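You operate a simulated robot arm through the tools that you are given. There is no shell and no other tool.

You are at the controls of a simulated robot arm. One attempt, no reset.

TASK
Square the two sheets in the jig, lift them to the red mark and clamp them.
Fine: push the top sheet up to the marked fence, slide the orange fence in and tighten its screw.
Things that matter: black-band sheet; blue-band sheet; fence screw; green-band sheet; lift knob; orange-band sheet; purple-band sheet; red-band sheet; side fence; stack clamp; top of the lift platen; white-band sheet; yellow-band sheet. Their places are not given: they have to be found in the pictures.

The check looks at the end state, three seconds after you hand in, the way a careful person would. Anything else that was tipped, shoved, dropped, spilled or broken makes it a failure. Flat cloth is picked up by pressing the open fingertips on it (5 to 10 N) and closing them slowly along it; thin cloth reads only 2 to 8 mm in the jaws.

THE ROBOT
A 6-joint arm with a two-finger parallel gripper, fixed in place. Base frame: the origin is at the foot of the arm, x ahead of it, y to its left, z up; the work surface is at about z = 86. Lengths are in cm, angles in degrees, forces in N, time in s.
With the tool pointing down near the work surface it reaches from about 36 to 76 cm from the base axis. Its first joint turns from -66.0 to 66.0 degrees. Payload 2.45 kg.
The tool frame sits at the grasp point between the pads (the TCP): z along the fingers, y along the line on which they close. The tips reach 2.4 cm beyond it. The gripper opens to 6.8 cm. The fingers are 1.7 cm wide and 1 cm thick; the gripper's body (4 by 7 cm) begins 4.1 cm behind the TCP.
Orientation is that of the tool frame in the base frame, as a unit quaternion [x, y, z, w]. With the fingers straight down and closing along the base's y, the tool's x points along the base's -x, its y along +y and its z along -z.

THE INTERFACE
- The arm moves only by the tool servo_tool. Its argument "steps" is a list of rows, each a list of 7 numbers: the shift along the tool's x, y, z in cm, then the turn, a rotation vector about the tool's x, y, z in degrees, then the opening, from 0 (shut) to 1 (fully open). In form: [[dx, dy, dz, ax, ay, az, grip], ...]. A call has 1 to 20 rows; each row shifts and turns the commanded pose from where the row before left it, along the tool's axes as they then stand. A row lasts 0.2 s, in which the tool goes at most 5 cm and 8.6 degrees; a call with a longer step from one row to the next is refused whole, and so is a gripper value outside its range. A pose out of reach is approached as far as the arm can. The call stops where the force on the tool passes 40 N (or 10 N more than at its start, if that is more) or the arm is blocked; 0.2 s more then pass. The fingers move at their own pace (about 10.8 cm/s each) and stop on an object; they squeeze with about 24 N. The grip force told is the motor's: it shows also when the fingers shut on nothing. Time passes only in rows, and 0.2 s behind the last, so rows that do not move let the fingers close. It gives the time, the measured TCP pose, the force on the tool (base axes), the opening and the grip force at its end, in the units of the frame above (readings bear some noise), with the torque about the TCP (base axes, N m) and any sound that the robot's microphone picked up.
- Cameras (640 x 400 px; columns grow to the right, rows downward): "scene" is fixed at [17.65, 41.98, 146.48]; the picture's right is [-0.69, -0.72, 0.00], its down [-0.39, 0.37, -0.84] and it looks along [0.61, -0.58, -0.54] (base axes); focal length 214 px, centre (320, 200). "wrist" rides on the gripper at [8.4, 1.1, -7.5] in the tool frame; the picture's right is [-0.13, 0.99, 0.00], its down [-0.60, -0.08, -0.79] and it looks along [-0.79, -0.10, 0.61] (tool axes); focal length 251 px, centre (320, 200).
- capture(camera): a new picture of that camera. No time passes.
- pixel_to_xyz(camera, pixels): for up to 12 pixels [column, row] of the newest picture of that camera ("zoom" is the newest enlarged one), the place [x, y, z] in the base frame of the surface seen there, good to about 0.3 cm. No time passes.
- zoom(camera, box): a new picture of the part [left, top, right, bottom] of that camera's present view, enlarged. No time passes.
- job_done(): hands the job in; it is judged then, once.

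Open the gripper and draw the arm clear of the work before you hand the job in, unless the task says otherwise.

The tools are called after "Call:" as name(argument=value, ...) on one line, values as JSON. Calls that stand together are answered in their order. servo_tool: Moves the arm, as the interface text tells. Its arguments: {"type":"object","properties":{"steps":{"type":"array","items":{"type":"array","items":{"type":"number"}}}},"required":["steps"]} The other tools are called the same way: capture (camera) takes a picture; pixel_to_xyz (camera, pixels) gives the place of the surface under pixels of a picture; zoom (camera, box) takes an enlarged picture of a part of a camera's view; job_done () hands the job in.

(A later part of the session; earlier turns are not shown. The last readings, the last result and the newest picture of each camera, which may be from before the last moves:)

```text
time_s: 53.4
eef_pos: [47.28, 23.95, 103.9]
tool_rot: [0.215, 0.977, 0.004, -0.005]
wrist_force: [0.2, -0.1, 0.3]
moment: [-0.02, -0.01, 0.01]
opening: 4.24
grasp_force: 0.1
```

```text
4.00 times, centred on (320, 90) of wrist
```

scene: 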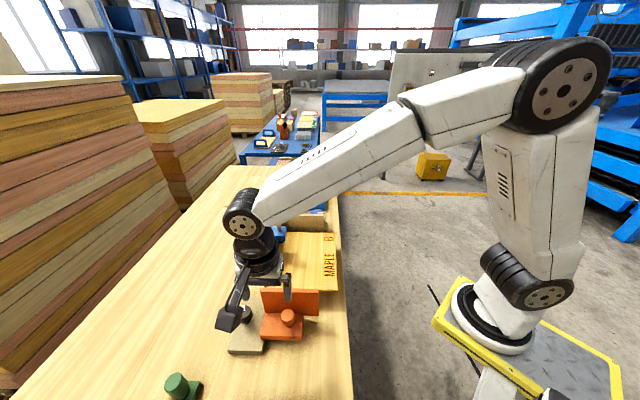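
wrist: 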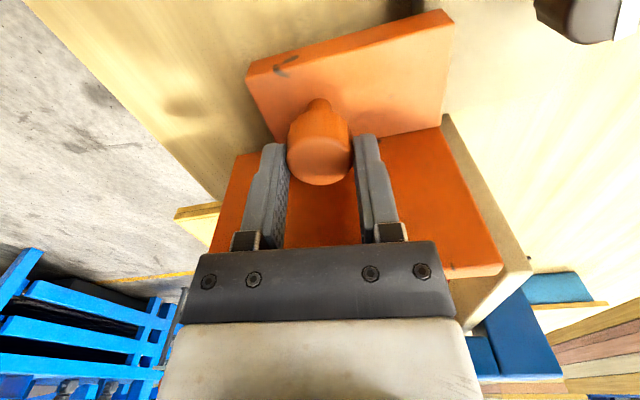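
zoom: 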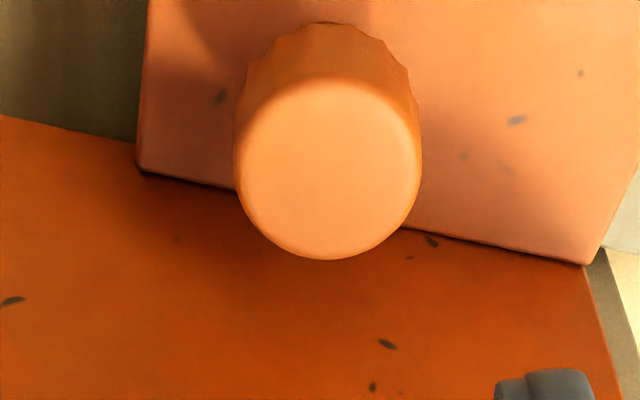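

Knob is centred under the tool (expected (320,83), seen (322,82)). I descend, close, and take a reference image of the flutes.

Call:
servo_tool(steps=[[0, 0, 3, 0, 0, 0, 0.62], [0, 0, 3, 0, 0, 0, 0.62], [0, 0, 1.8, 0, 0, 0, 0.62], [0, 0, 0, 0, 0, 0, 0.62], [0, 0, 0, 0, 0, 0, 0.52], [0, 0, 0, 0, 0, 0, 0.45], [0, 0, 0, 0, 0, 0, 0.35], [0, 0, 0, 0, 0, 0, 0.2]])

Call:
zoom(camera="scene", box=[276, 285, 324, 315])

Call:
capture(camera="wrist")

Call:
zoom(camera="wrist", box=[260, 90, 380, 190])

```text
time_s: 55.2
eef_pos: [47.27, 24.16, 96.22]
tool_rot: [0.216, 0.976, 0.004, -0.005]
wrist_force: [2.5, 4.5, -4.0]
moment: [-0.28, 0.01, -0.04]
opening: 3.13
grasp_force: 45.2
```

```text
13.33 times, centred on (300, 300) of scene
```

zoom: 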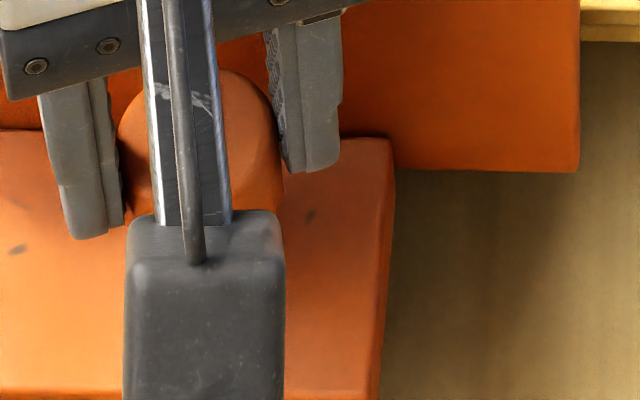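

```text
taken
```

wrist: 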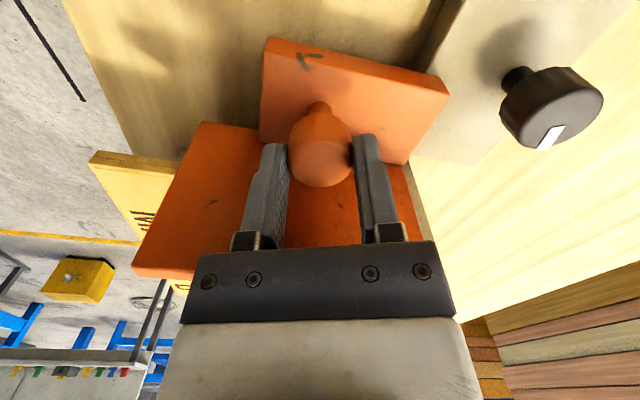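

```text
4.00 times, centred on (320, 140) of wrist
```

zoom: 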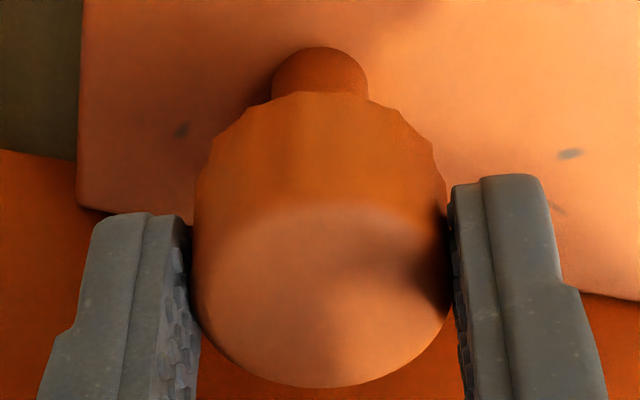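

The wrist zoom shows flute vertices at about (245,115), (290,95), (398,110), (432,140), which should stay fixed in this view if the knob turns with the fingers. I turn 21° clockwise and compare.

Call:
servo_tool(steps=[[0, 0, 0, 0, 0, 7, 0.2], [0, 0, 0, 0, 0, 7, 0.2], [0, 0, 0, 0, 0, 7, 0.2]])

Call:
zoom(camera="wrist", box=[260, 90, 380, 190])

Call:
zoom(camera="scene", box=[265, 265, 345, 325])

```text
time_s: 56.0
eef_pos: [47.23, 24.1, 96.23]
tool_rot: [0.39, 0.921, 0.005, -0.005]
wrist_force: [5.0, 11.8, -2.7]
moment: [-0.13, 0.08, 0.67]
opening: 3.13
grasp_force: 44.8
```

```text
4.00 times, centred on (320, 140) of wrist
```

zoom: 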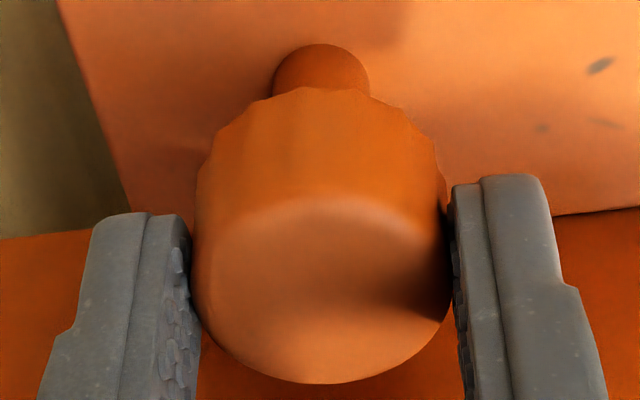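

```text
6.67 times, centred on (305, 295) of scene
```

zoom: 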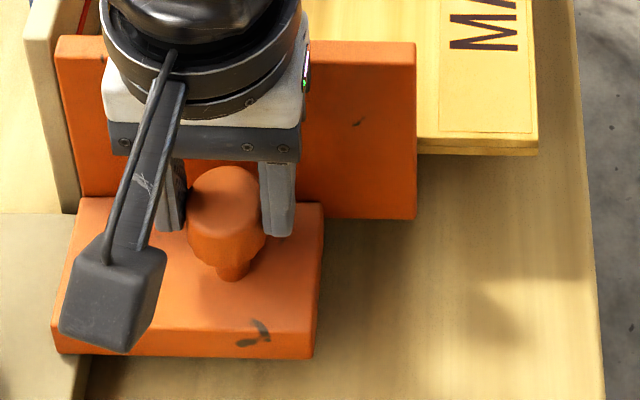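

I zoom tighter on the flute rim to compare phase, then turn a further 10° and compare again.

Call:
zoom(camera="wrist", box=[285, 100, 357, 145])

Call:
servo_tool(steps=[[0, 0, 0, 0, 0, 5, 0.2], [0, 0, 0, 0, 0, 5, 0.2]])

Call:
zoom(camera="wrist", box=[285, 100, 357, 145])

```text
8.89 times, centred on (321, 122) of wrist
```

zoom: 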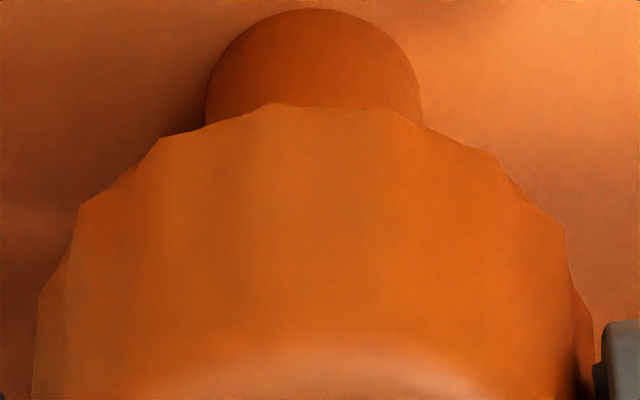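

```text
time_s: 56.6
eef_pos: [47.35, 24.13, 96.15]
tool_rot: [0.469, 0.883, 0.003, -0.006]
wrist_force: [8.7, 13.8, -0.3]
moment: [-0.05, -0.19, 0.64]
opening: 3.14
grasp_force: 44.4
```

```text
8.89 times, centred on (321, 122) of wrist
```

zoom: 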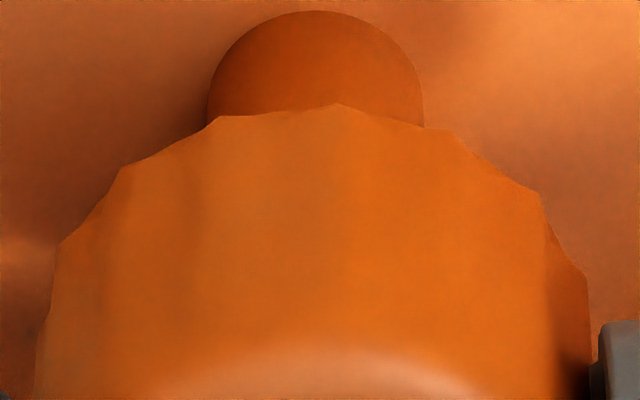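

The flutes shifted half a pitch relative to the fingers during the last 10°, so the knob is no longer turning: it's slipping at ~0.65 N·m, i.e. at a stop in this direction, yet the fence isn't locked. I test the opposite direction by turning 10° counter‑clockwise.

Call:
servo_tool(steps=[[0, 0, 0, 0, 0, -5, 0.2], [0, 0, 0, 0, 0, -5, 0.2]])

Call:
zoom(camera="wrist", box=[285, 100, 357, 145])

Call:
servo_tool(steps=[[0, 0, 0, 0, 0, -5, 0.2], [0, 0, 0, 0, 0, -5, 0.2]])

Call:
zoom(camera="wrist", box=[285, 100, 357, 145])

```text
time_s: 57.2
eef_pos: [47.27, 23.96, 96.23]
tool_rot: [0.391, 0.92, 0.005, -0.006]
wrist_force: [13.2, 10.9, 3.2]
moment: [-0.03, -0.04, -0.63]
opening: 3.17
grasp_force: 44.8
```

```text
8.89 times, centred on (321, 122) of wrist
```

zoom: 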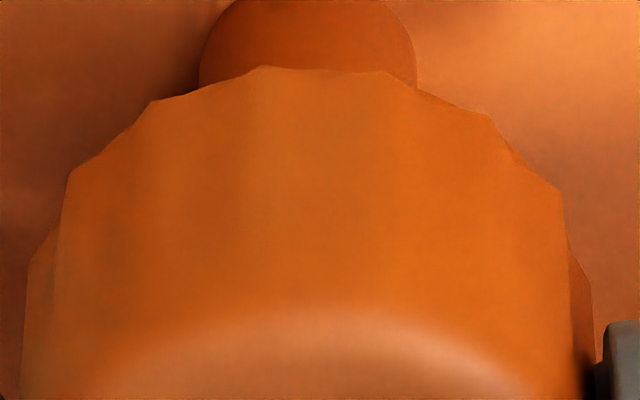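

```text
time_s: 57.8
eef_pos: [47.33, 24.2, 96.25]
tool_rot: [0.308, 0.951, 0.006, -0.006]
wrist_force: [15.8, 13.1, 1.6]
moment: [0.01, -0.22, -0.29]
opening: 3.16
grasp_force: 36.7
```

```text
8.89 times, centred on (321, 122) of wrist
```

zoom: 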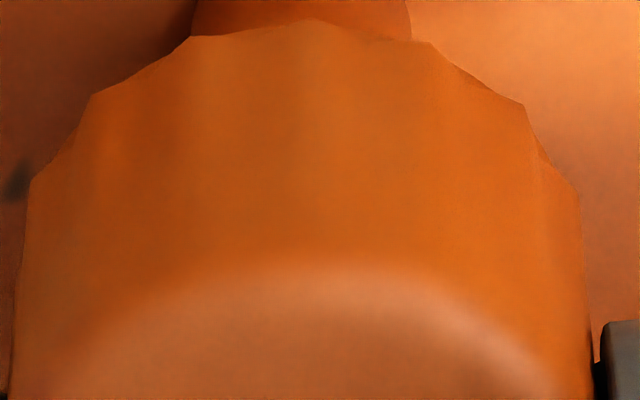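

The flute pattern stays fixed in the world in both directions, so this knob isn't turning at all within the grip's ~0.65 N·m. It may be just a fixed handle or need another approach; I release, rise and inspect the other knobs.

Call:
servo_tool(steps=[[0, 0, 0, 0, 0, 0, 0.62], [0, 0, 0, 0, 0, 0, 0.62], [0, 0, -2, 0, 0, 0, 0.62], [0, 0, -3, 0, 0, 0, 0.62], [0, 0, -3, 0, 0, 0, 0.62]])

Call:
zoom(camera="scene", box=[265, 265, 345, 325])

Call:
zoom(camera="scene", box=[276, 285, 324, 315])

Call:
capture(camera="wrist")

```text
time_s: 59.0
eef_pos: [47.34, 23.81, 104.17]
tool_rot: [0.309, 0.951, 0.004, -0.006]
wrist_force: [-0.8, 0.4, -0.1]
moment: [0.0, -0.02, 0.0]
opening: 4.22
grasp_force: 0.1
```

```text
6.67 times, centred on (305, 295) of scene
```

zoom: 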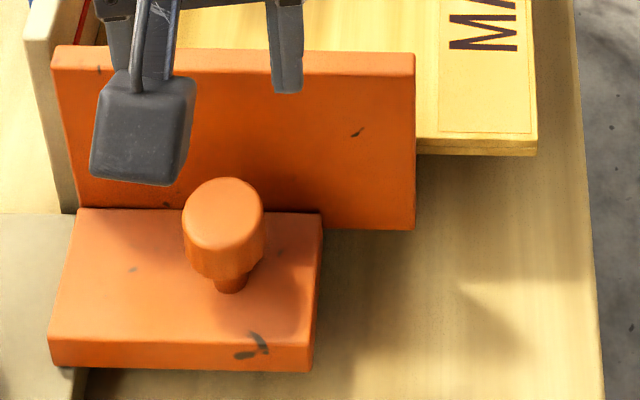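

```text
13.33 times, centred on (300, 300) of scene
```

zoom: 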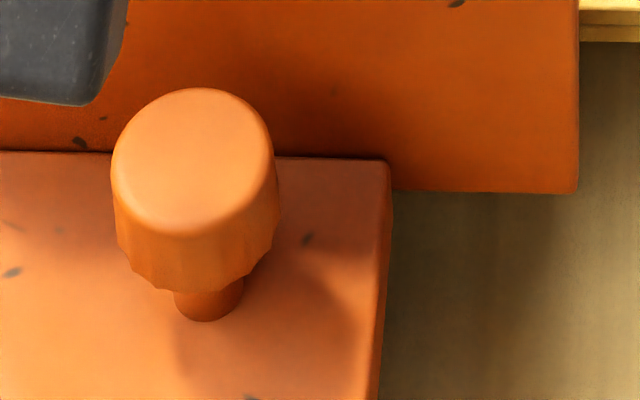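

```text
taken
```

wrist: 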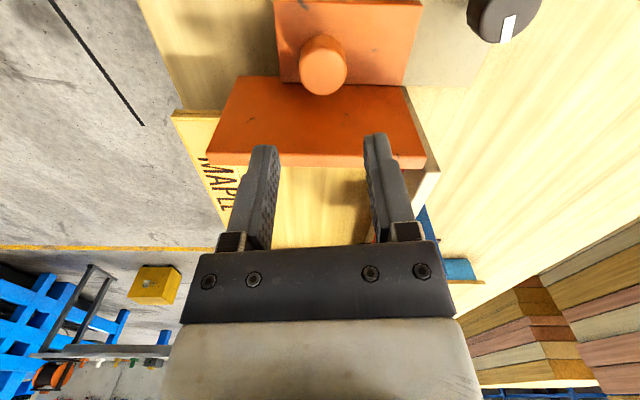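

The fence slipped back ~0.4 cm, confirming it's loose. The knobs with white pointers (black, blue) are obviously the rotating kind, so I go above the black knob at about (52.9,35.3) for a test.

Call:
servo_tool(steps=[[0.753, 4.19, 0, 0, 0, 0, 0.8], [0.753, 4.19, 0, 0, 0, 0, 0.8], [0.753, 4.19, 0, 0, 0, 0, 0.8], [0, 0, 0, 0, 0, 0, 0.8]])

Call:
capture(camera="wrist")

Call:
zoom(camera="wrist", box=[220, 30, 420, 155])

Call:
zoom(camera="scene", box=[210, 290, 290, 350])

```text
time_s: 60.0
eef_pos: [52.83, 35.55, 104.27]
tool_rot: [0.309, 0.951, 0.004, -0.006]
wrist_force: [0.7, -0.1, 0.0]
moment: [0.01, 0.0, -0.01]
opening: 5.43
grasp_force: 0.1
```

```text
taken
```

wrist: 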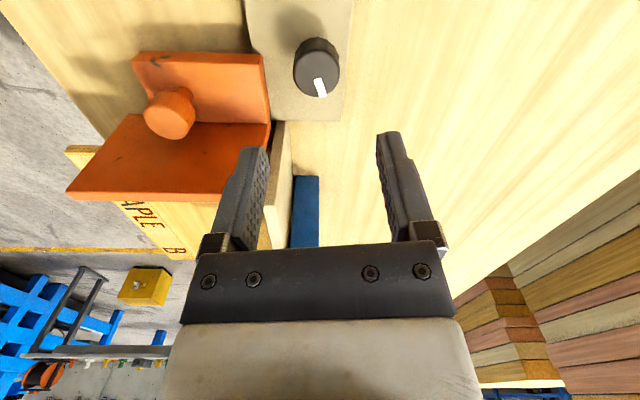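

```text
3.20 times, centred on (320, 92) of wrist
```

zoom: 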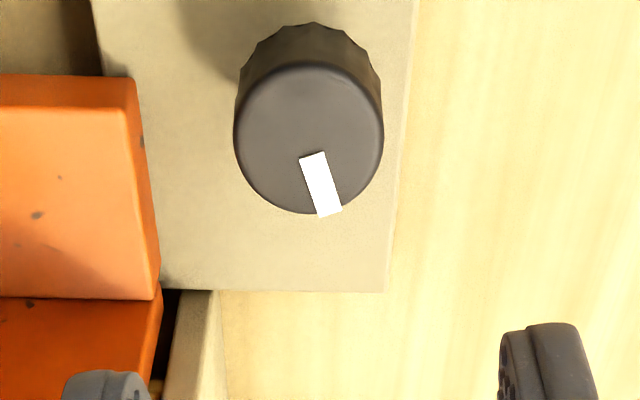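

```text
6.67 times, centred on (250, 320) of scene
```

zoom: 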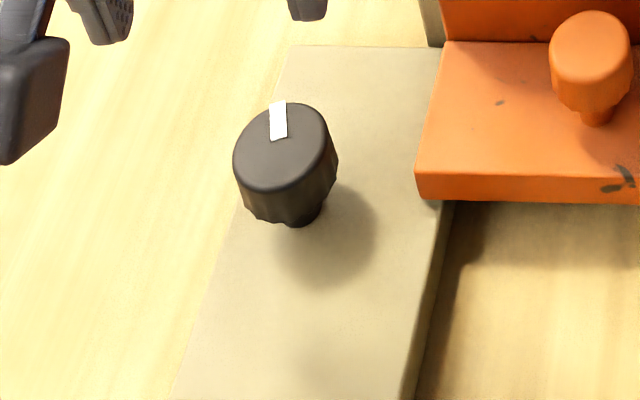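

The black knob's centre works out at about (53.15,34.88), top z≈92.7, pointer toward +v. I centre over it and descend to TCP z≈93, then close.

Call:
servo_tool(steps=[[-0.65, -0.36, 0, 0, 0, 0, 0.8], [0, 0, 4, 0, 0, 0, 0.8], [0, 0, 4, 0, 0, 0, 0.8], [0, 0, 2.2, 0, 0, 0, 0.8], [0, 0, 1.0, 0, 0, 0, 0.8], [0, 0, 0, 0, 0, 0, 0.6], [0, 0, 0, 0, 0, 0, 0.5], [0, 0, 0, 0, 0, 0, 0.4], [0, 0, 0, 0, 0, 0, 0.3], [0, 0, 0, 0, 0, 0, 0.2]])

Call:
zoom(camera="scene", box=[210, 280, 290, 340])

Call:
capture(camera="wrist")

```text
time_s: 62.2
eef_pos: [53.01, 34.95, 93.13]
tool_rot: [0.309, 0.951, 0.004, -0.006]
wrist_force: [1.9, 1.4, -0.5]
moment: [-0.29, 0.06, 0.0]
opening: 3.52
grasp_force: 44.5
```

```text
6.67 times, centred on (250, 310) of scene
```

zoom: 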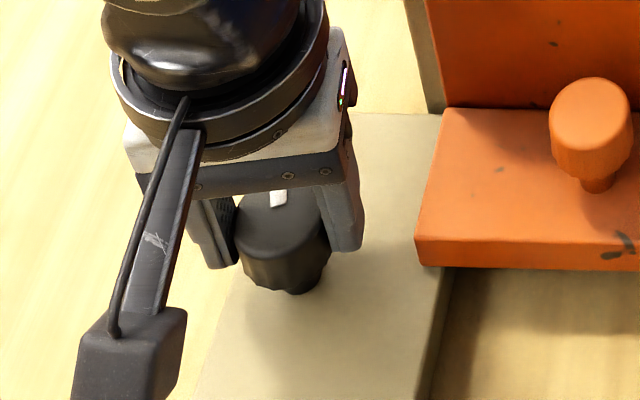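

```text
taken
```

wrist: 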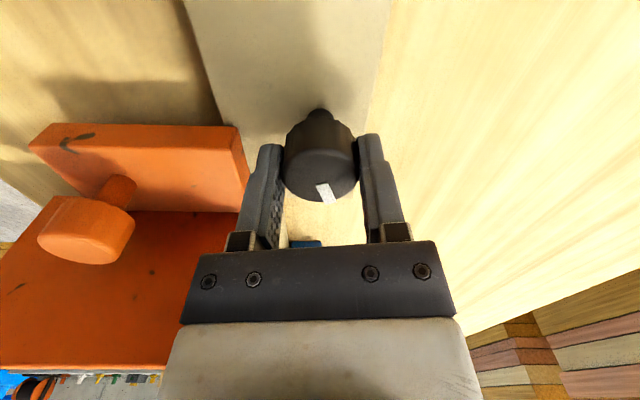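

The black knob is gripped squarely (3.52 cm, low side force). I turn it clockwise 20° and look at the pointer and torque.

Call:
servo_tool(steps=[[0, 0, 0, 0, 0, 5, 0.2], [0, 0, 0, 0, 0, 5, 0.2], [0, 0, 0, 0, 0, 5, 0.2], [0, 0, 0, 0, 0, 5, 0.2]])

Call:
capture(camera="wrist")

Call:
zoom(camera="scene", box=[200, 210, 360, 330])

```text
time_s: 63.2
eef_pos: [53.09, 34.92, 93.03]
tool_rot: [0.47, 0.883, 0.002, -0.006]
wrist_force: [3.5, 0.1, -0.8]
moment: [0.41, -0.7, 0.02]
opening: 3.51
grasp_force: 44.8
```

```text
taken
```

wrist: 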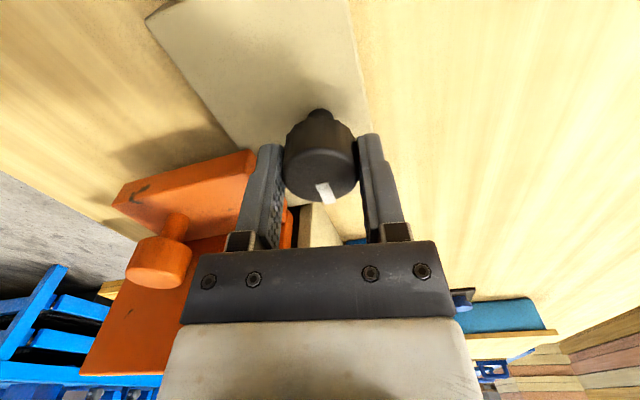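

```text
3.33 times, centred on (280, 270) of scene
```

zoom: 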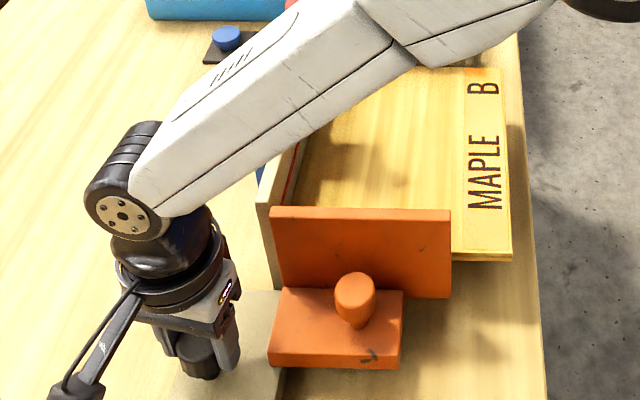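

The black knob turns freely with the grip (torque ≈0). I check if the sheets' height changed.

Call:
capture(camera="scene")

Call:
pixel_to_xyz(camera="scene", pixels=[[300, 260], [310, 270], [330, 270], [320, 255], [295, 265], [330, 240], [320, 245], [300, 250]])

Call:
zoom(camera="scene", box=[300, 255, 370, 300])

```text
taken
```

scene: 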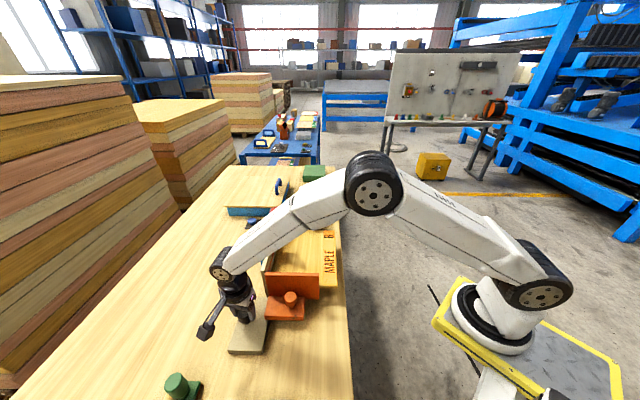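

```text
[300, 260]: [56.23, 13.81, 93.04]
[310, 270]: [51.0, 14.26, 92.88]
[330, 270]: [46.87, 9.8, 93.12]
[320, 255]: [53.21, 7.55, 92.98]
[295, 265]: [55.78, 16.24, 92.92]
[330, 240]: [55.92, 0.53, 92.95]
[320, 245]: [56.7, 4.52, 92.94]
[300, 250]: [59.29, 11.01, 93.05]
```

```text
8.89 times, centred on (335, 278) of scene
```

zoom: 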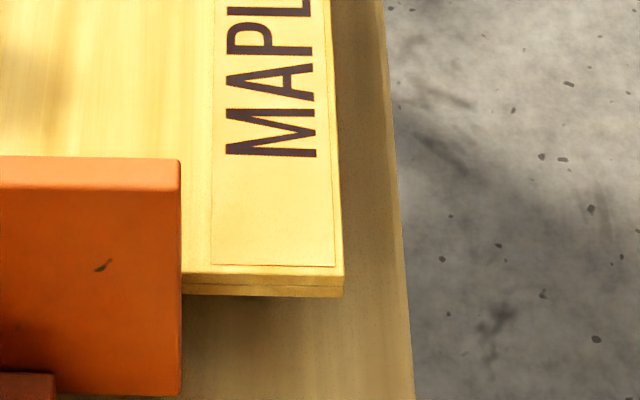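

No visible height change after 20°. I turn 40° more clockwise and check again.

Call:
servo_tool(steps=[[0, 0, 0, 0, 0, 8, 0.2], [0, 0, 0, 0, 0, 8, 0.2], [0, 0, 0, 0, 0, 8, 0.2], [0, 0, 0, 0, 0, 8, 0.2], [0, 0, 0, 0, 0, 8, 0.2]])

Call:
capture(camera="wrist")

Call:
zoom(camera="scene", box=[300, 255, 370, 300])

Call:
zoom(camera="scene", box=[200, 210, 360, 330])

```text
time_s: 64.4
eef_pos: [53.09, 34.92, 92.97]
tool_rot: [0.745, 0.667, 0.002, -0.006]
wrist_force: [16.1, 2.9, -4.0]
moment: [0.6, -1.28, 0.08]
opening: 3.56
grasp_force: 44.4
```

```text
taken
```

wrist: 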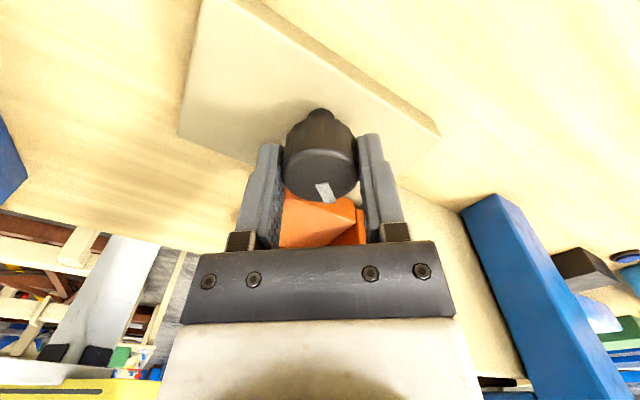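

```text
8.89 times, centred on (335, 278) of scene
```

zoom: 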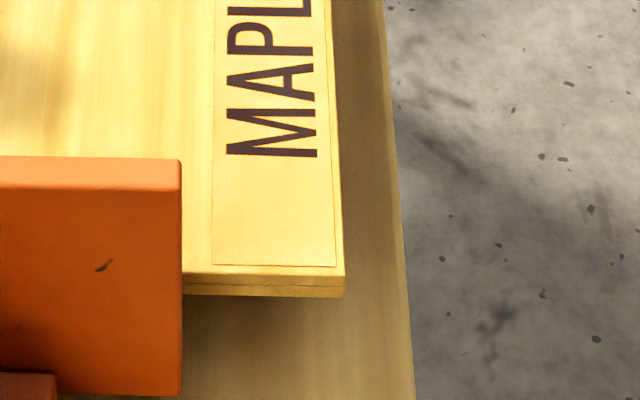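

```text
3.33 times, centred on (280, 270) of scene
```

zoom: 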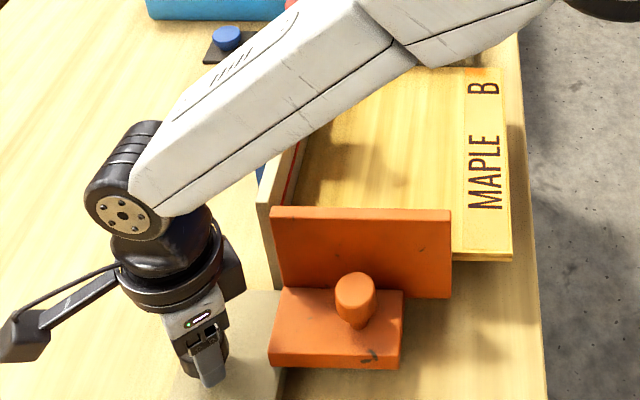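

Still no lift after 60° clockwise. I turn back to the original angle and then 40° beyond counter‑clockwise to check the other direction.

Call:
servo_tool(steps=[[0, 0, 0, 0, 0, -8, 0.2], [0, 0, 0, 0, 0, -8, 0.2], [0, 0, 0, 0, 0, -8, 0.2], [0, 0, 0, 0, 0, -8, 0.2], [0, 0, 0, 0, 0, -8, 0.2], [0, 0, 0, 0, 0, -8, 0.2], [0, 0, 0, 0, 0, -8, 0.2], [0, 0, 0, 0, 0, -4, 0.2], [0, 0, 0, 0, 0, -8, 0.2], [0, 0, 0, 0, 0, -8, 0.2], [0, 0, 0, 0, 0, -8, 0.2], [0, 0, 0, 0, 0, -8, 0.2], [0, 0, 0, 0, 0, -8, 0.2]])

Call:
capture(camera="wrist")

Call:
zoom(camera="scene", box=[300, 255, 370, 300])

Call:
zoom(camera="scene", box=[200, 210, 360, 330])

```text
time_s: 67.2
eef_pos: [52.97, 34.73, 92.86]
tool_rot: [-0.035, 0.999, 0.003, -0.007]
wrist_force: [-5.8, -7.4, 1.7]
moment: [-0.81, 0.59, -0.89]
opening: 3.55
grasp_force: 45.3
```

```text
taken
```

wrist: 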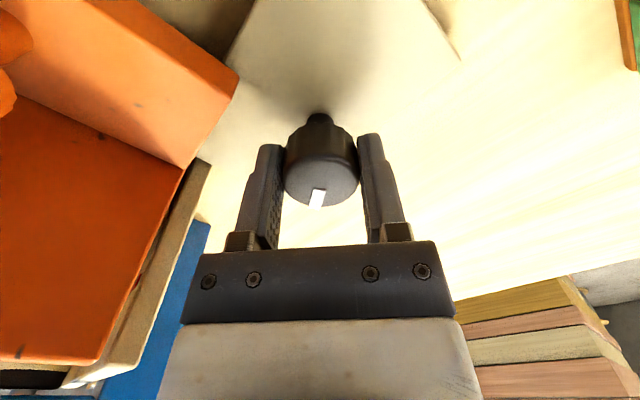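

```text
8.89 times, centred on (335, 278) of scene
```

zoom: 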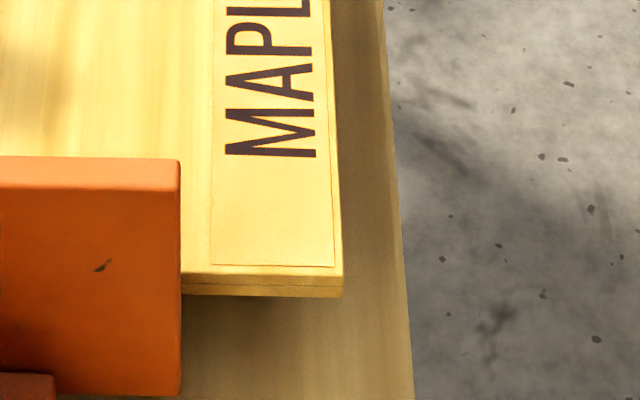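

```text
3.33 times, centred on (280, 270) of scene
```

zoom: 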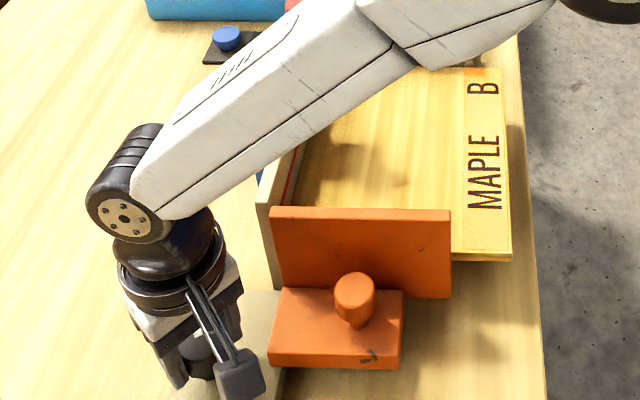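

The knob hit a counter‑clockwise stop (torque −0.89, pointer slipped in the grip), so its start was at the stop and clockwise is its working direction. I turn it clockwise a large angle (~130°) and compare the sheets' height.

Call:
servo_tool(steps=[[0, 0, 0, 0, 0, 8, 0.2], [0, 0, 0, 0, 0, 8, 0.2], [0, 0, 0, 0, 0, 8, 0.2], [0, 0, 0, 0, 0, 8, 0.2], [0, 0, 0, 0, 0, 8, 0.2], [0, 0, 0, 0, 0, 8, 0.2], [0, 0, 0, 0, 0, 8, 0.2], [0, 0, 0, 0, 0, 8, 0.2], [0, 0, 0, 0, 0, 8, 0.2], [0, 0, 0, 0, 0, 8, 0.2], [0, 0, 0, 0, 0, 8, 0.2], [0, 0, 0, 0, 0, 8, 0.2], [0, 0, 0, 0, 0, 8, 0.2], [0, 0, 0, 0, 0, 8, 0.2], [0, 0, 0, 0, 0, 8, 0.2], [0, 0, 0, 0, 0, 8, 0.2]])

Call:
zoom(camera="scene", box=[300, 255, 370, 300])

Call:
capture(camera="scene")

Call:
pixel_to_xyz(camera="scene", pixels=[[300, 260], [310, 270], [330, 270], [320, 255], [295, 265], [330, 240], [320, 245], [300, 250]])

Call:
capture(camera="wrist")

```text
time_s: 69.1
eef_pos: [53.22, 35.1, 92.81]
tool_rot: [0.519, 0.855, 0.004, -0.006]
wrist_force: [3.9, 6.2, -8.0]
moment: [-0.05, -0.2, 0.01]
opening: 3.57
grasp_force: 45.1
stopped in row 9: the force on the tool passed its limit at 41 N (the readings are from after the stop); the commanded pose is now the measured one
```

```text
8.89 times, centred on (335, 278) of scene
```

zoom: 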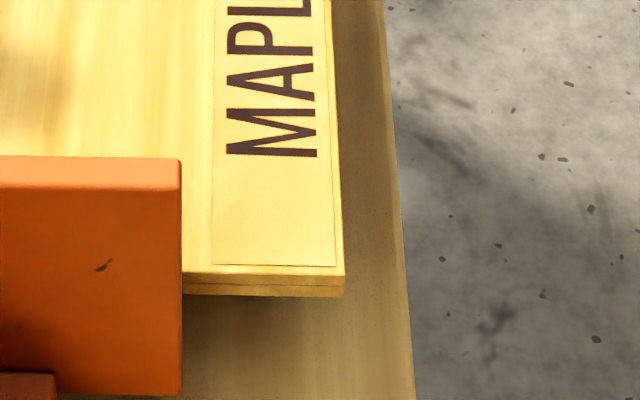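

```text
taken
```

scene: 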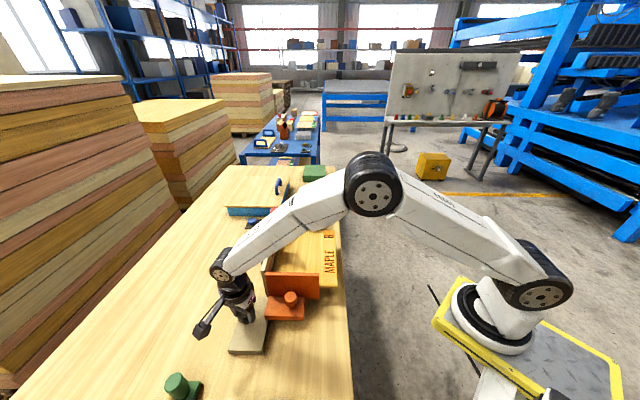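

```text
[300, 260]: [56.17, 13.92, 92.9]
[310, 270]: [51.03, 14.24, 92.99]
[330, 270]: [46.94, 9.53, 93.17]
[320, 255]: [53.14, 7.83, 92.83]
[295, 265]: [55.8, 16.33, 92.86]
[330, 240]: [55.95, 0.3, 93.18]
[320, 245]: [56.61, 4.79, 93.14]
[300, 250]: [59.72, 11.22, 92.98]
```

```text
taken
```

wrist: 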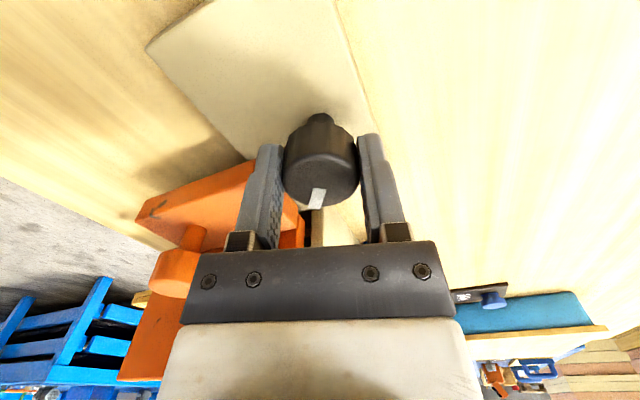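

The turn stopped on a side load from an off‑centre grip; the sheet label edge shifts ≈0.2 px between knob angles, so there may be a slight coupling. I release, lift, re‑centre on (53.06,34.93) and rotate back for a longer clockwise turn.

Call:
servo_tool(steps=[[0, 0, 0, 0, 0, 0, 0.75], [0, 0, 0, 0, 0, 0, 0.75], [-0.08, -0.22, -2.5, 0, 0, 0, 0.75], [0, 0, -1.5, 0, 0, -8.13, 0.75], [0, 0, 0, 0, 0, -8.13, 0.75], [0, 0, 0, 0, 0, -8.13, 0.75], [0, 0, 0, 0, 0, -8.13, 0.75], [0, 0, 0, 0, 0, -8.13, 0.75], [0, 0, 0, 0, 0, -8.13, 0.75], [0, 0, 0, 0, 0, -8.13, 0.75], [0, 0, 0, 0, 0, -8.13, 0.75], [0, 0, 0, 0, 0, -8.13, 0.75], [0, 0, 0, 0, 0, -8.13, 0.75], [0, 0, 0, 0, 0, -8.13, 0.75], [0, 0, 0, 0, 0, -8.13, 0.75]])

Call:
capture(camera="wrist")

Call:
zoom(camera="scene", box=[200, 270, 296, 330])

```text
time_s: 72.3
eef_pos: [52.83, 34.74, 96.91]
tool_rot: [-0.302, 0.953, 0.008, -0.001]
wrist_force: [-0.1, 0.5, 0.5]
moment: [0.03, 0.01, 0.01]
opening: 5.09
grasp_force: 0.0
```

```text
taken
```

wrist: 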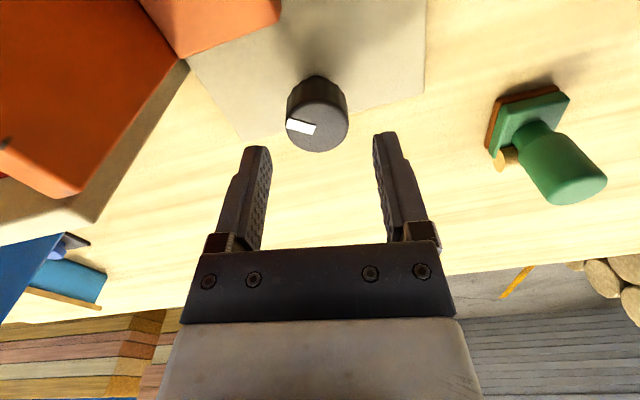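

```text
6.67 times, centred on (248, 300) of scene
```

zoom: 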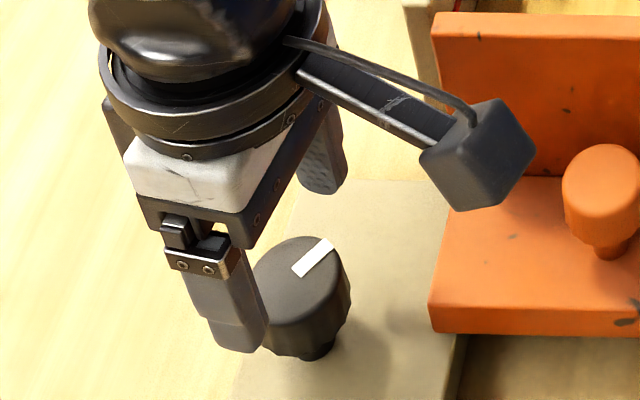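

The pointer has rotated about 60° clockwise (now toward upper right in the scene). The tool has picked up ~0.9° tilt; I level it and re-check centering.

Call:
servo_tool(steps=[[0, 0, 0, 0.91, 0.17, 0, 0.75], [0, 0, 0, 0, 0, 0, 0.75]])

Call:
capture(camera="wrist")

Call:
zoom(camera="wrist", box=[240, 60, 400, 160])

```text
time_s: 72.9
eef_pos: [53.05, 34.71, 96.79]
tool_rot: [-0.301, 0.954, -0.002, -0.001]
wrist_force: [-0.5, -0.4, -0.2]
moment: [-0.01, 0.02, -0.01]
opening: 5.1
grasp_force: 0.2
```

```text
taken
```

wrist: 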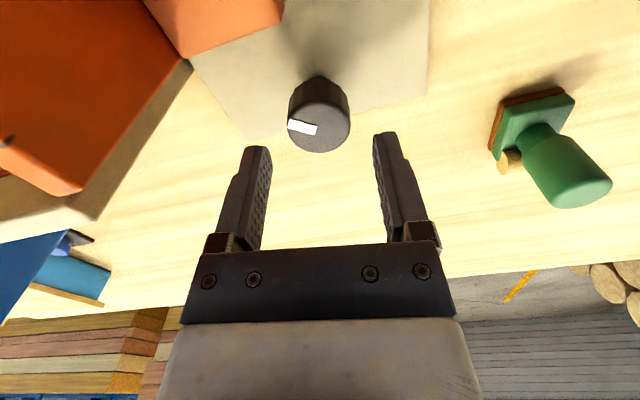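

```text
4.00 times, centred on (320, 110) of wrist
```

zoom: 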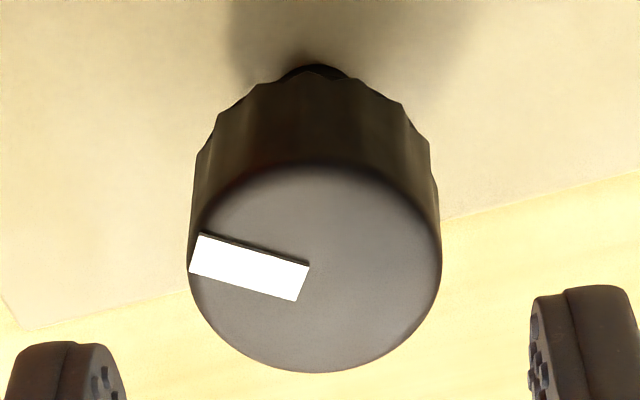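

Centred well now. I descend to TCP z≈93, close, and turn clockwise up to ~165° in stages.

Call:
servo_tool(steps=[[0, -0.08, 2, 0, 0, 0, 0.75], [0, 0, 1.8, 0, 0, 0, 0.75], [0, 0, 0, 0, 0, 0, 0.62], [0, 0, 0, 0, 0, 0, 0.52], [0, 0, 0, 0, 0, 0, 0.4], [0, 0, 0, 0, 0, 0, 0.2], [0, 0, 0, 0, 0, 0, 0.2]])

Call:
zoom(camera="scene", box=[300, 255, 370, 300])

```text
time_s: 74.5
eef_pos: [52.95, 34.64, 93.0]
tool_rot: [-0.3, 0.954, 0.0, -0.001]
wrist_force: [1.9, -0.7, -3.3]
moment: [0.65, 0.07, -0.02]
opening: 3.59
grasp_force: 45.5
```

```text
8.89 times, centred on (335, 278) of scene
```

zoom: 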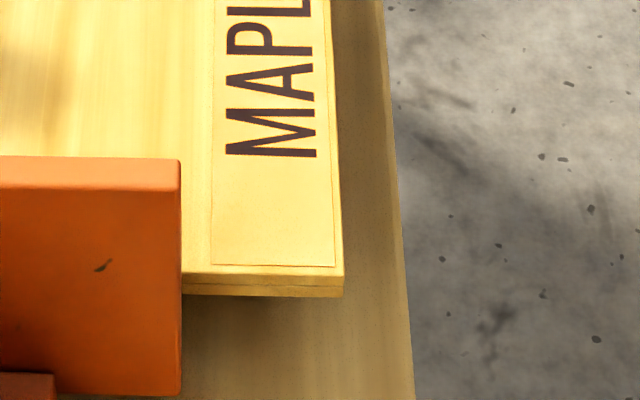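

Good centred grip. Turning clockwise 72° and checking.

Call:
servo_tool(steps=[[0, 0, 0, 0, 0, 8, 0.2], [0, 0, 0, 0, 0, 8, 0.2], [0, 0, 0, 0, 0, 8, 0.2], [0, 0, 0, 0, 0, 8, 0.2], [0, 0, 0, 0, 0, 8, 0.2], [0, 0, 0, 0, 0, 8, 0.2], [0, 0, 0, 0, 0, 8, 0.2], [0, 0, 0, 0, 0, 8, 0.2], [0, 0, 0, 0, 0, 8, 0.2]])

Call:
zoom(camera="scene", box=[300, 255, 370, 300])

Call:
capture(camera="wrist")

```text
time_s: 76.5
eef_pos: [53.09, 34.94, 93.22]
tool_rot: [0.315, 0.949, 0.001, 0.001]
wrist_force: [5.3, 28.3, -8.8]
moment: [-0.13, 0.0, 1.06]
opening: 3.56
grasp_force: 44.8
```

```text
8.89 times, centred on (335, 278) of scene
```

zoom: 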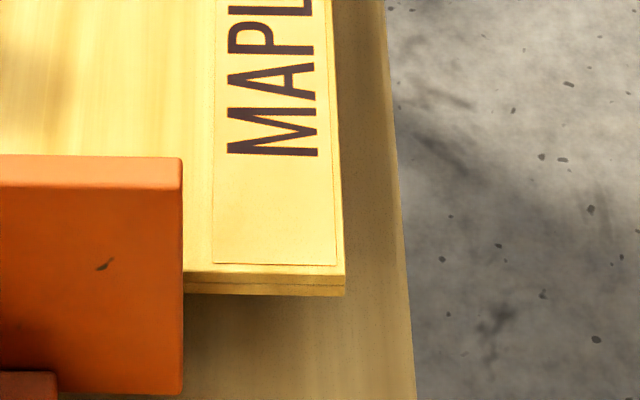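

```text
taken
```

wrist: 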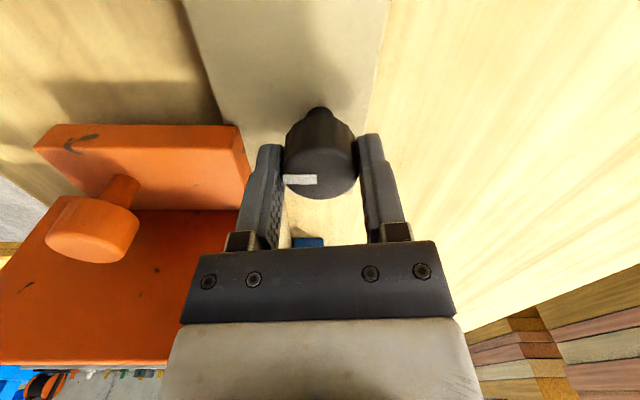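

Torque has risen to 1.06 N·m after about 130° of total clockwise turn, so this knob is reaching a clockwise stop — it behaves like a screw being tightened. I release, lift and look at the pointer, then test if the fence is now locked.

Call:
servo_tool(steps=[[0, 0, 0, 0, 0, 0, 0.75], [0, 0, 0, 0, 0, 0, 0.75], [0, 0, -3, 0, 0, 0, 0.75], [0, 0, -4, 0, 0, 0, 0.75], [0, 0, -4, 0, 0, 0, 0.75]])

Call:
capture(camera="wrist")

Call:
zoom(camera="scene", box=[210, 280, 306, 340])

Call:
zoom(camera="scene", box=[300, 255, 370, 300])

```text
time_s: 77.7
eef_pos: [52.93, 34.67, 104.08]
tool_rot: [0.316, 0.949, -0.002, -0.001]
wrist_force: [-0.1, 0.3, 0.6]
moment: [0.01, 0.05, 0.0]
opening: 5.11
grasp_force: 0.2
```

```text
taken
```

wrist: 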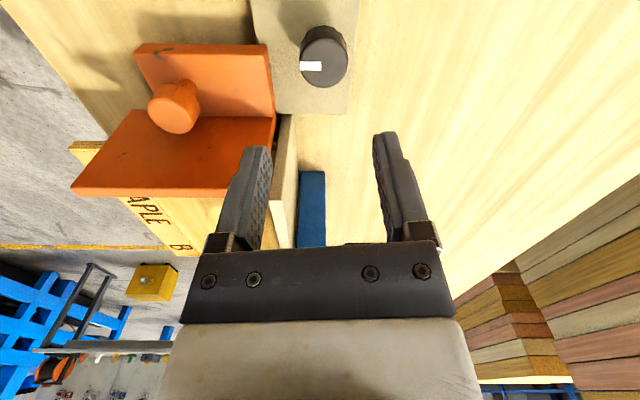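

```text
6.67 times, centred on (258, 310) of scene
```

zoom: 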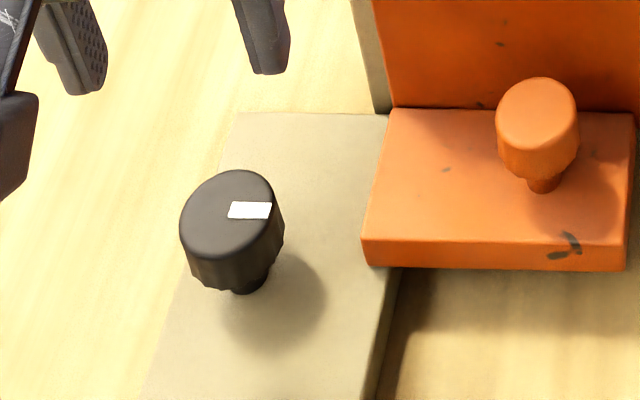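

```text
8.89 times, centred on (335, 278) of scene
```

zoom: 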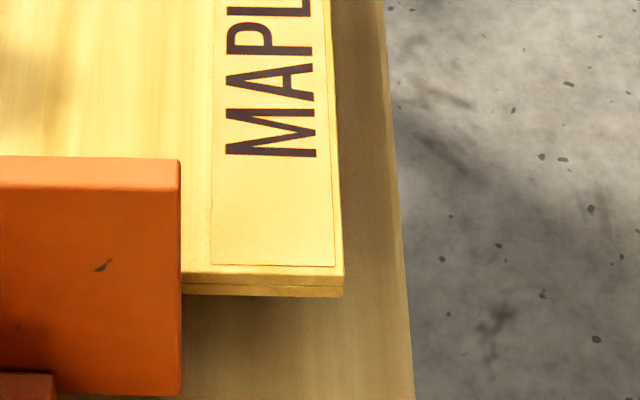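

The pointer has moved ~90° clockwise and then stopped: a quarter‑turn screw on the rail plate. I go behind the orange foot to test whether the fence is now locked.

Call:
servo_tool(steps=[[1.36, -4.52, 0, 0, 0, 0, 1], [1.36, -4.52, 0, 0, 0, 0, 1], [0, 0, 0, 0, 0, 8.2, 1], [0, 0, 4, 0, 0, 0, 1], [0, 0, 4, 0, 0, 0, 1], [0, 0, 3, 0, 0, 0, 1], [0, 0, 1.7, 0, 0, 0, 1]])

Call:
capture(camera="wrist")

Call:
zoom(camera="scene", box=[220, 240, 348, 340])

```text
time_s: 79.3
eef_pos: [45.31, 28.99, 91.3]
tool_rot: [0.383, 0.924, 0.0, 0.0]
wrist_force: [-0.3, 0.4, -1.1]
moment: [0.0, -0.05, -0.02]
opening: 6.79
grasp_force: 0.1
```

```text
taken
```

wrist: 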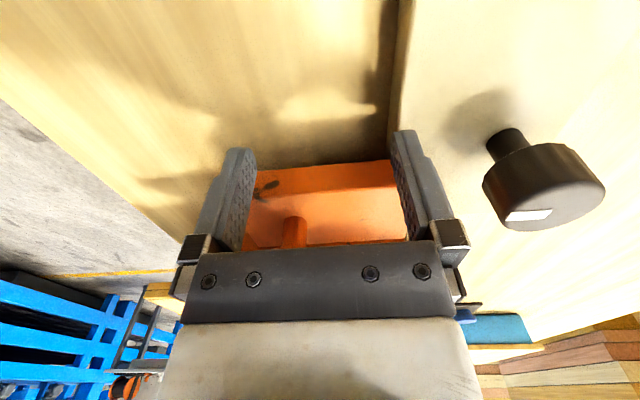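

```text
4.00 times, centred on (284, 290) of scene
```

zoom: 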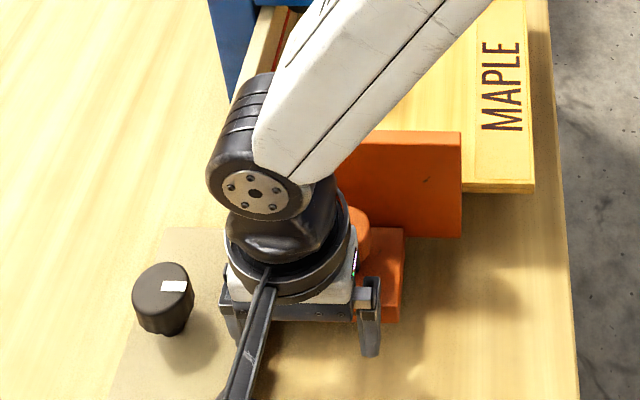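

In place behind the foot. I push +v gently by 1.2 cm and watch where force rises.

Call:
servo_tool(steps=[[-0.2, 0, 0, 0, 0, 0, 1], [-0.2, 0, 0, 0, 0, 0, 1], [-0.2, 0, 0, 0, 0, 0, 1], [-0.2, 0, 0, 0, 0, 0, 1], [-0.1, 0, 0, 0, 0, 0, 1], [-0.1, 0, 0, 0, 0, 0, 1]])

Call:
zoom(camera="scene", box=[300, 255, 370, 300])

```text
time_s: 80.7
eef_pos: [45.97, 28.4, 91.38]
tool_rot: [0.383, 0.924, -0.002, -0.001]
wrist_force: [-4.9, 4.1, 1.6]
moment: [0.09, 0.01, 0.26]
opening: 6.77
grasp_force: 0.1
```

```text
8.89 times, centred on (335, 278) of scene
```

zoom: 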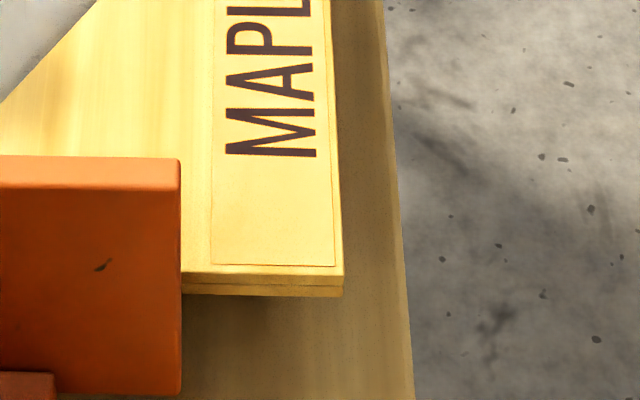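

Contact with about 6 N and the wall hasn't moved yet. I increase slightly.

Call:
servo_tool(steps=[[-0.1, 0, 0, 0, 0, 0, 1], [-0.1, 0, 0, 0, 0, 0, 1], [0, 0, 0, 0, 0, 0, 1]])

Call:
zoom(camera="scene", box=[300, 255, 370, 300])

```text
time_s: 81.5
eef_pos: [46.0, 28.3, 91.33]
tool_rot: [0.383, 0.924, -0.001, -0.001]
wrist_force: [-19.5, 20.1, 6.0]
moment: [0.52, 0.13, 0.52]
opening: 6.79
grasp_force: 0.1
```

```text
8.89 times, centred on (335, 278) of scene
```

zoom: 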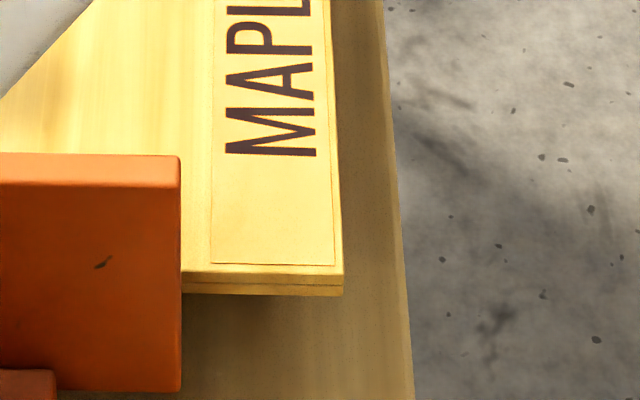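

The fence now resists 28 N with almost no motion, so the black knob is indeed the fence screw. I back off, go to the black knob to loosen it 90° counter‑clockwise, so the fence can be re‑seated.

Call:
servo_tool(steps=[[0.3, 0, 0, 0, 0, 0, 1], [0.7, 0, 0, 0, 0, 0, 1], [0.5, 0, 0, 0, 0, 0, 1], [0, 0, -4, 0, 0, 0, 1], [0, 0, -4, 0, 0, 0, 1], [0, 0, -4, 0, 0, 0, 1]])

```text
time_s: 82.9
eef_pos: [45.1, 29.22, 103.52]
tool_rot: [0.383, 0.924, -0.002, -0.001]
wrist_force: [1.1, -0.4, -0.2]
moment: [-0.04, 0.01, 0.01]
opening: 6.78
grasp_force: 0.1
```

Now moving over the black knob at (53.18,34.83) with yaw −80°.

Call:
servo_tool(steps=[[-0.58, 3.23, 0, 0, 0, 0, 0.75], [-0.58, 3.23, 0, 0, 0, 0, 0.75], [-0.58, 3.23, 0, 0, 0, 0, 0.75], [0, 0, 0, 0, 0, 7, 0.75], [0, 0, 0, 0, 0, 7, 0.75], [0, 0, 0, 0, 0, 7, 0.75], [0, 0, 0, 0, 0, 7, 0.75], [0, 0, 0, 0, 0, 7, 0.75], [0, 0, 4, 0, 0, 0, 0.75], [0, 0, 2.5, 0, 0, 0, 0.75]])

Call:
capture(camera="wrist")

Call:
zoom(camera="wrist", box=[240, 60, 400, 160])

```text
time_s: 85.1
eef_pos: [53.26, 34.91, 96.94]
tool_rot: [0.644, 0.765, -0.002, 0.0]
wrist_force: [0.2, 0.3, -0.1]
moment: [0.01, 0.0, -0.02]
opening: 5.1
grasp_force: 0.0
```

```text
taken
```

wrist: 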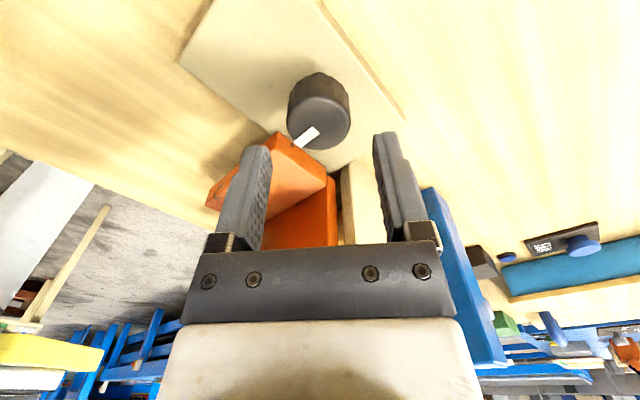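

```text
4.00 times, centred on (320, 110) of wrist
```

zoom: 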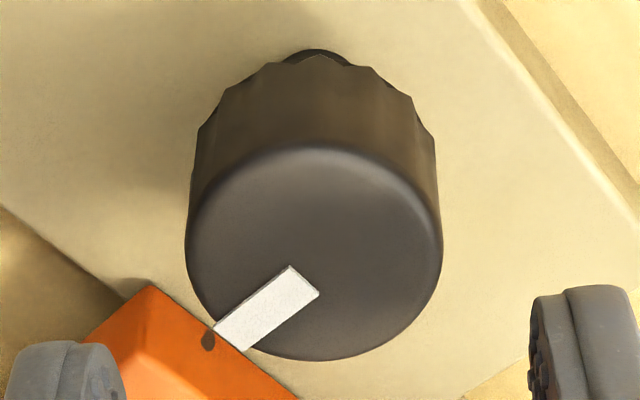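

Nearly centred; a small correction, descend and grip the black knob.

Call:
servo_tool(steps=[[0.1, -0.07, 2, 0, 0, 0, 0.75], [0, 0, 1.9, 0, 0, 0, 0.75], [0, 0, 0, 0, 0, 0, 0.62], [0, 0, 0, 0, 0, 0, 0.52], [0, 0, 0, 0, 0, 0, 0.4], [0, 0, 0, 0, 0, 0, 0.2], [0, 0, 0, 0, 0, 0, 0.2]])

```text
time_s: 86.7
eef_pos: [53.04, 34.88, 92.97]
tool_rot: [0.643, 0.766, -0.002, 0.0]
wrist_force: [-4.4, 0.5, 0.1]
moment: [0.07, -0.18, 0.07]
opening: 3.56
grasp_force: 45.4
```

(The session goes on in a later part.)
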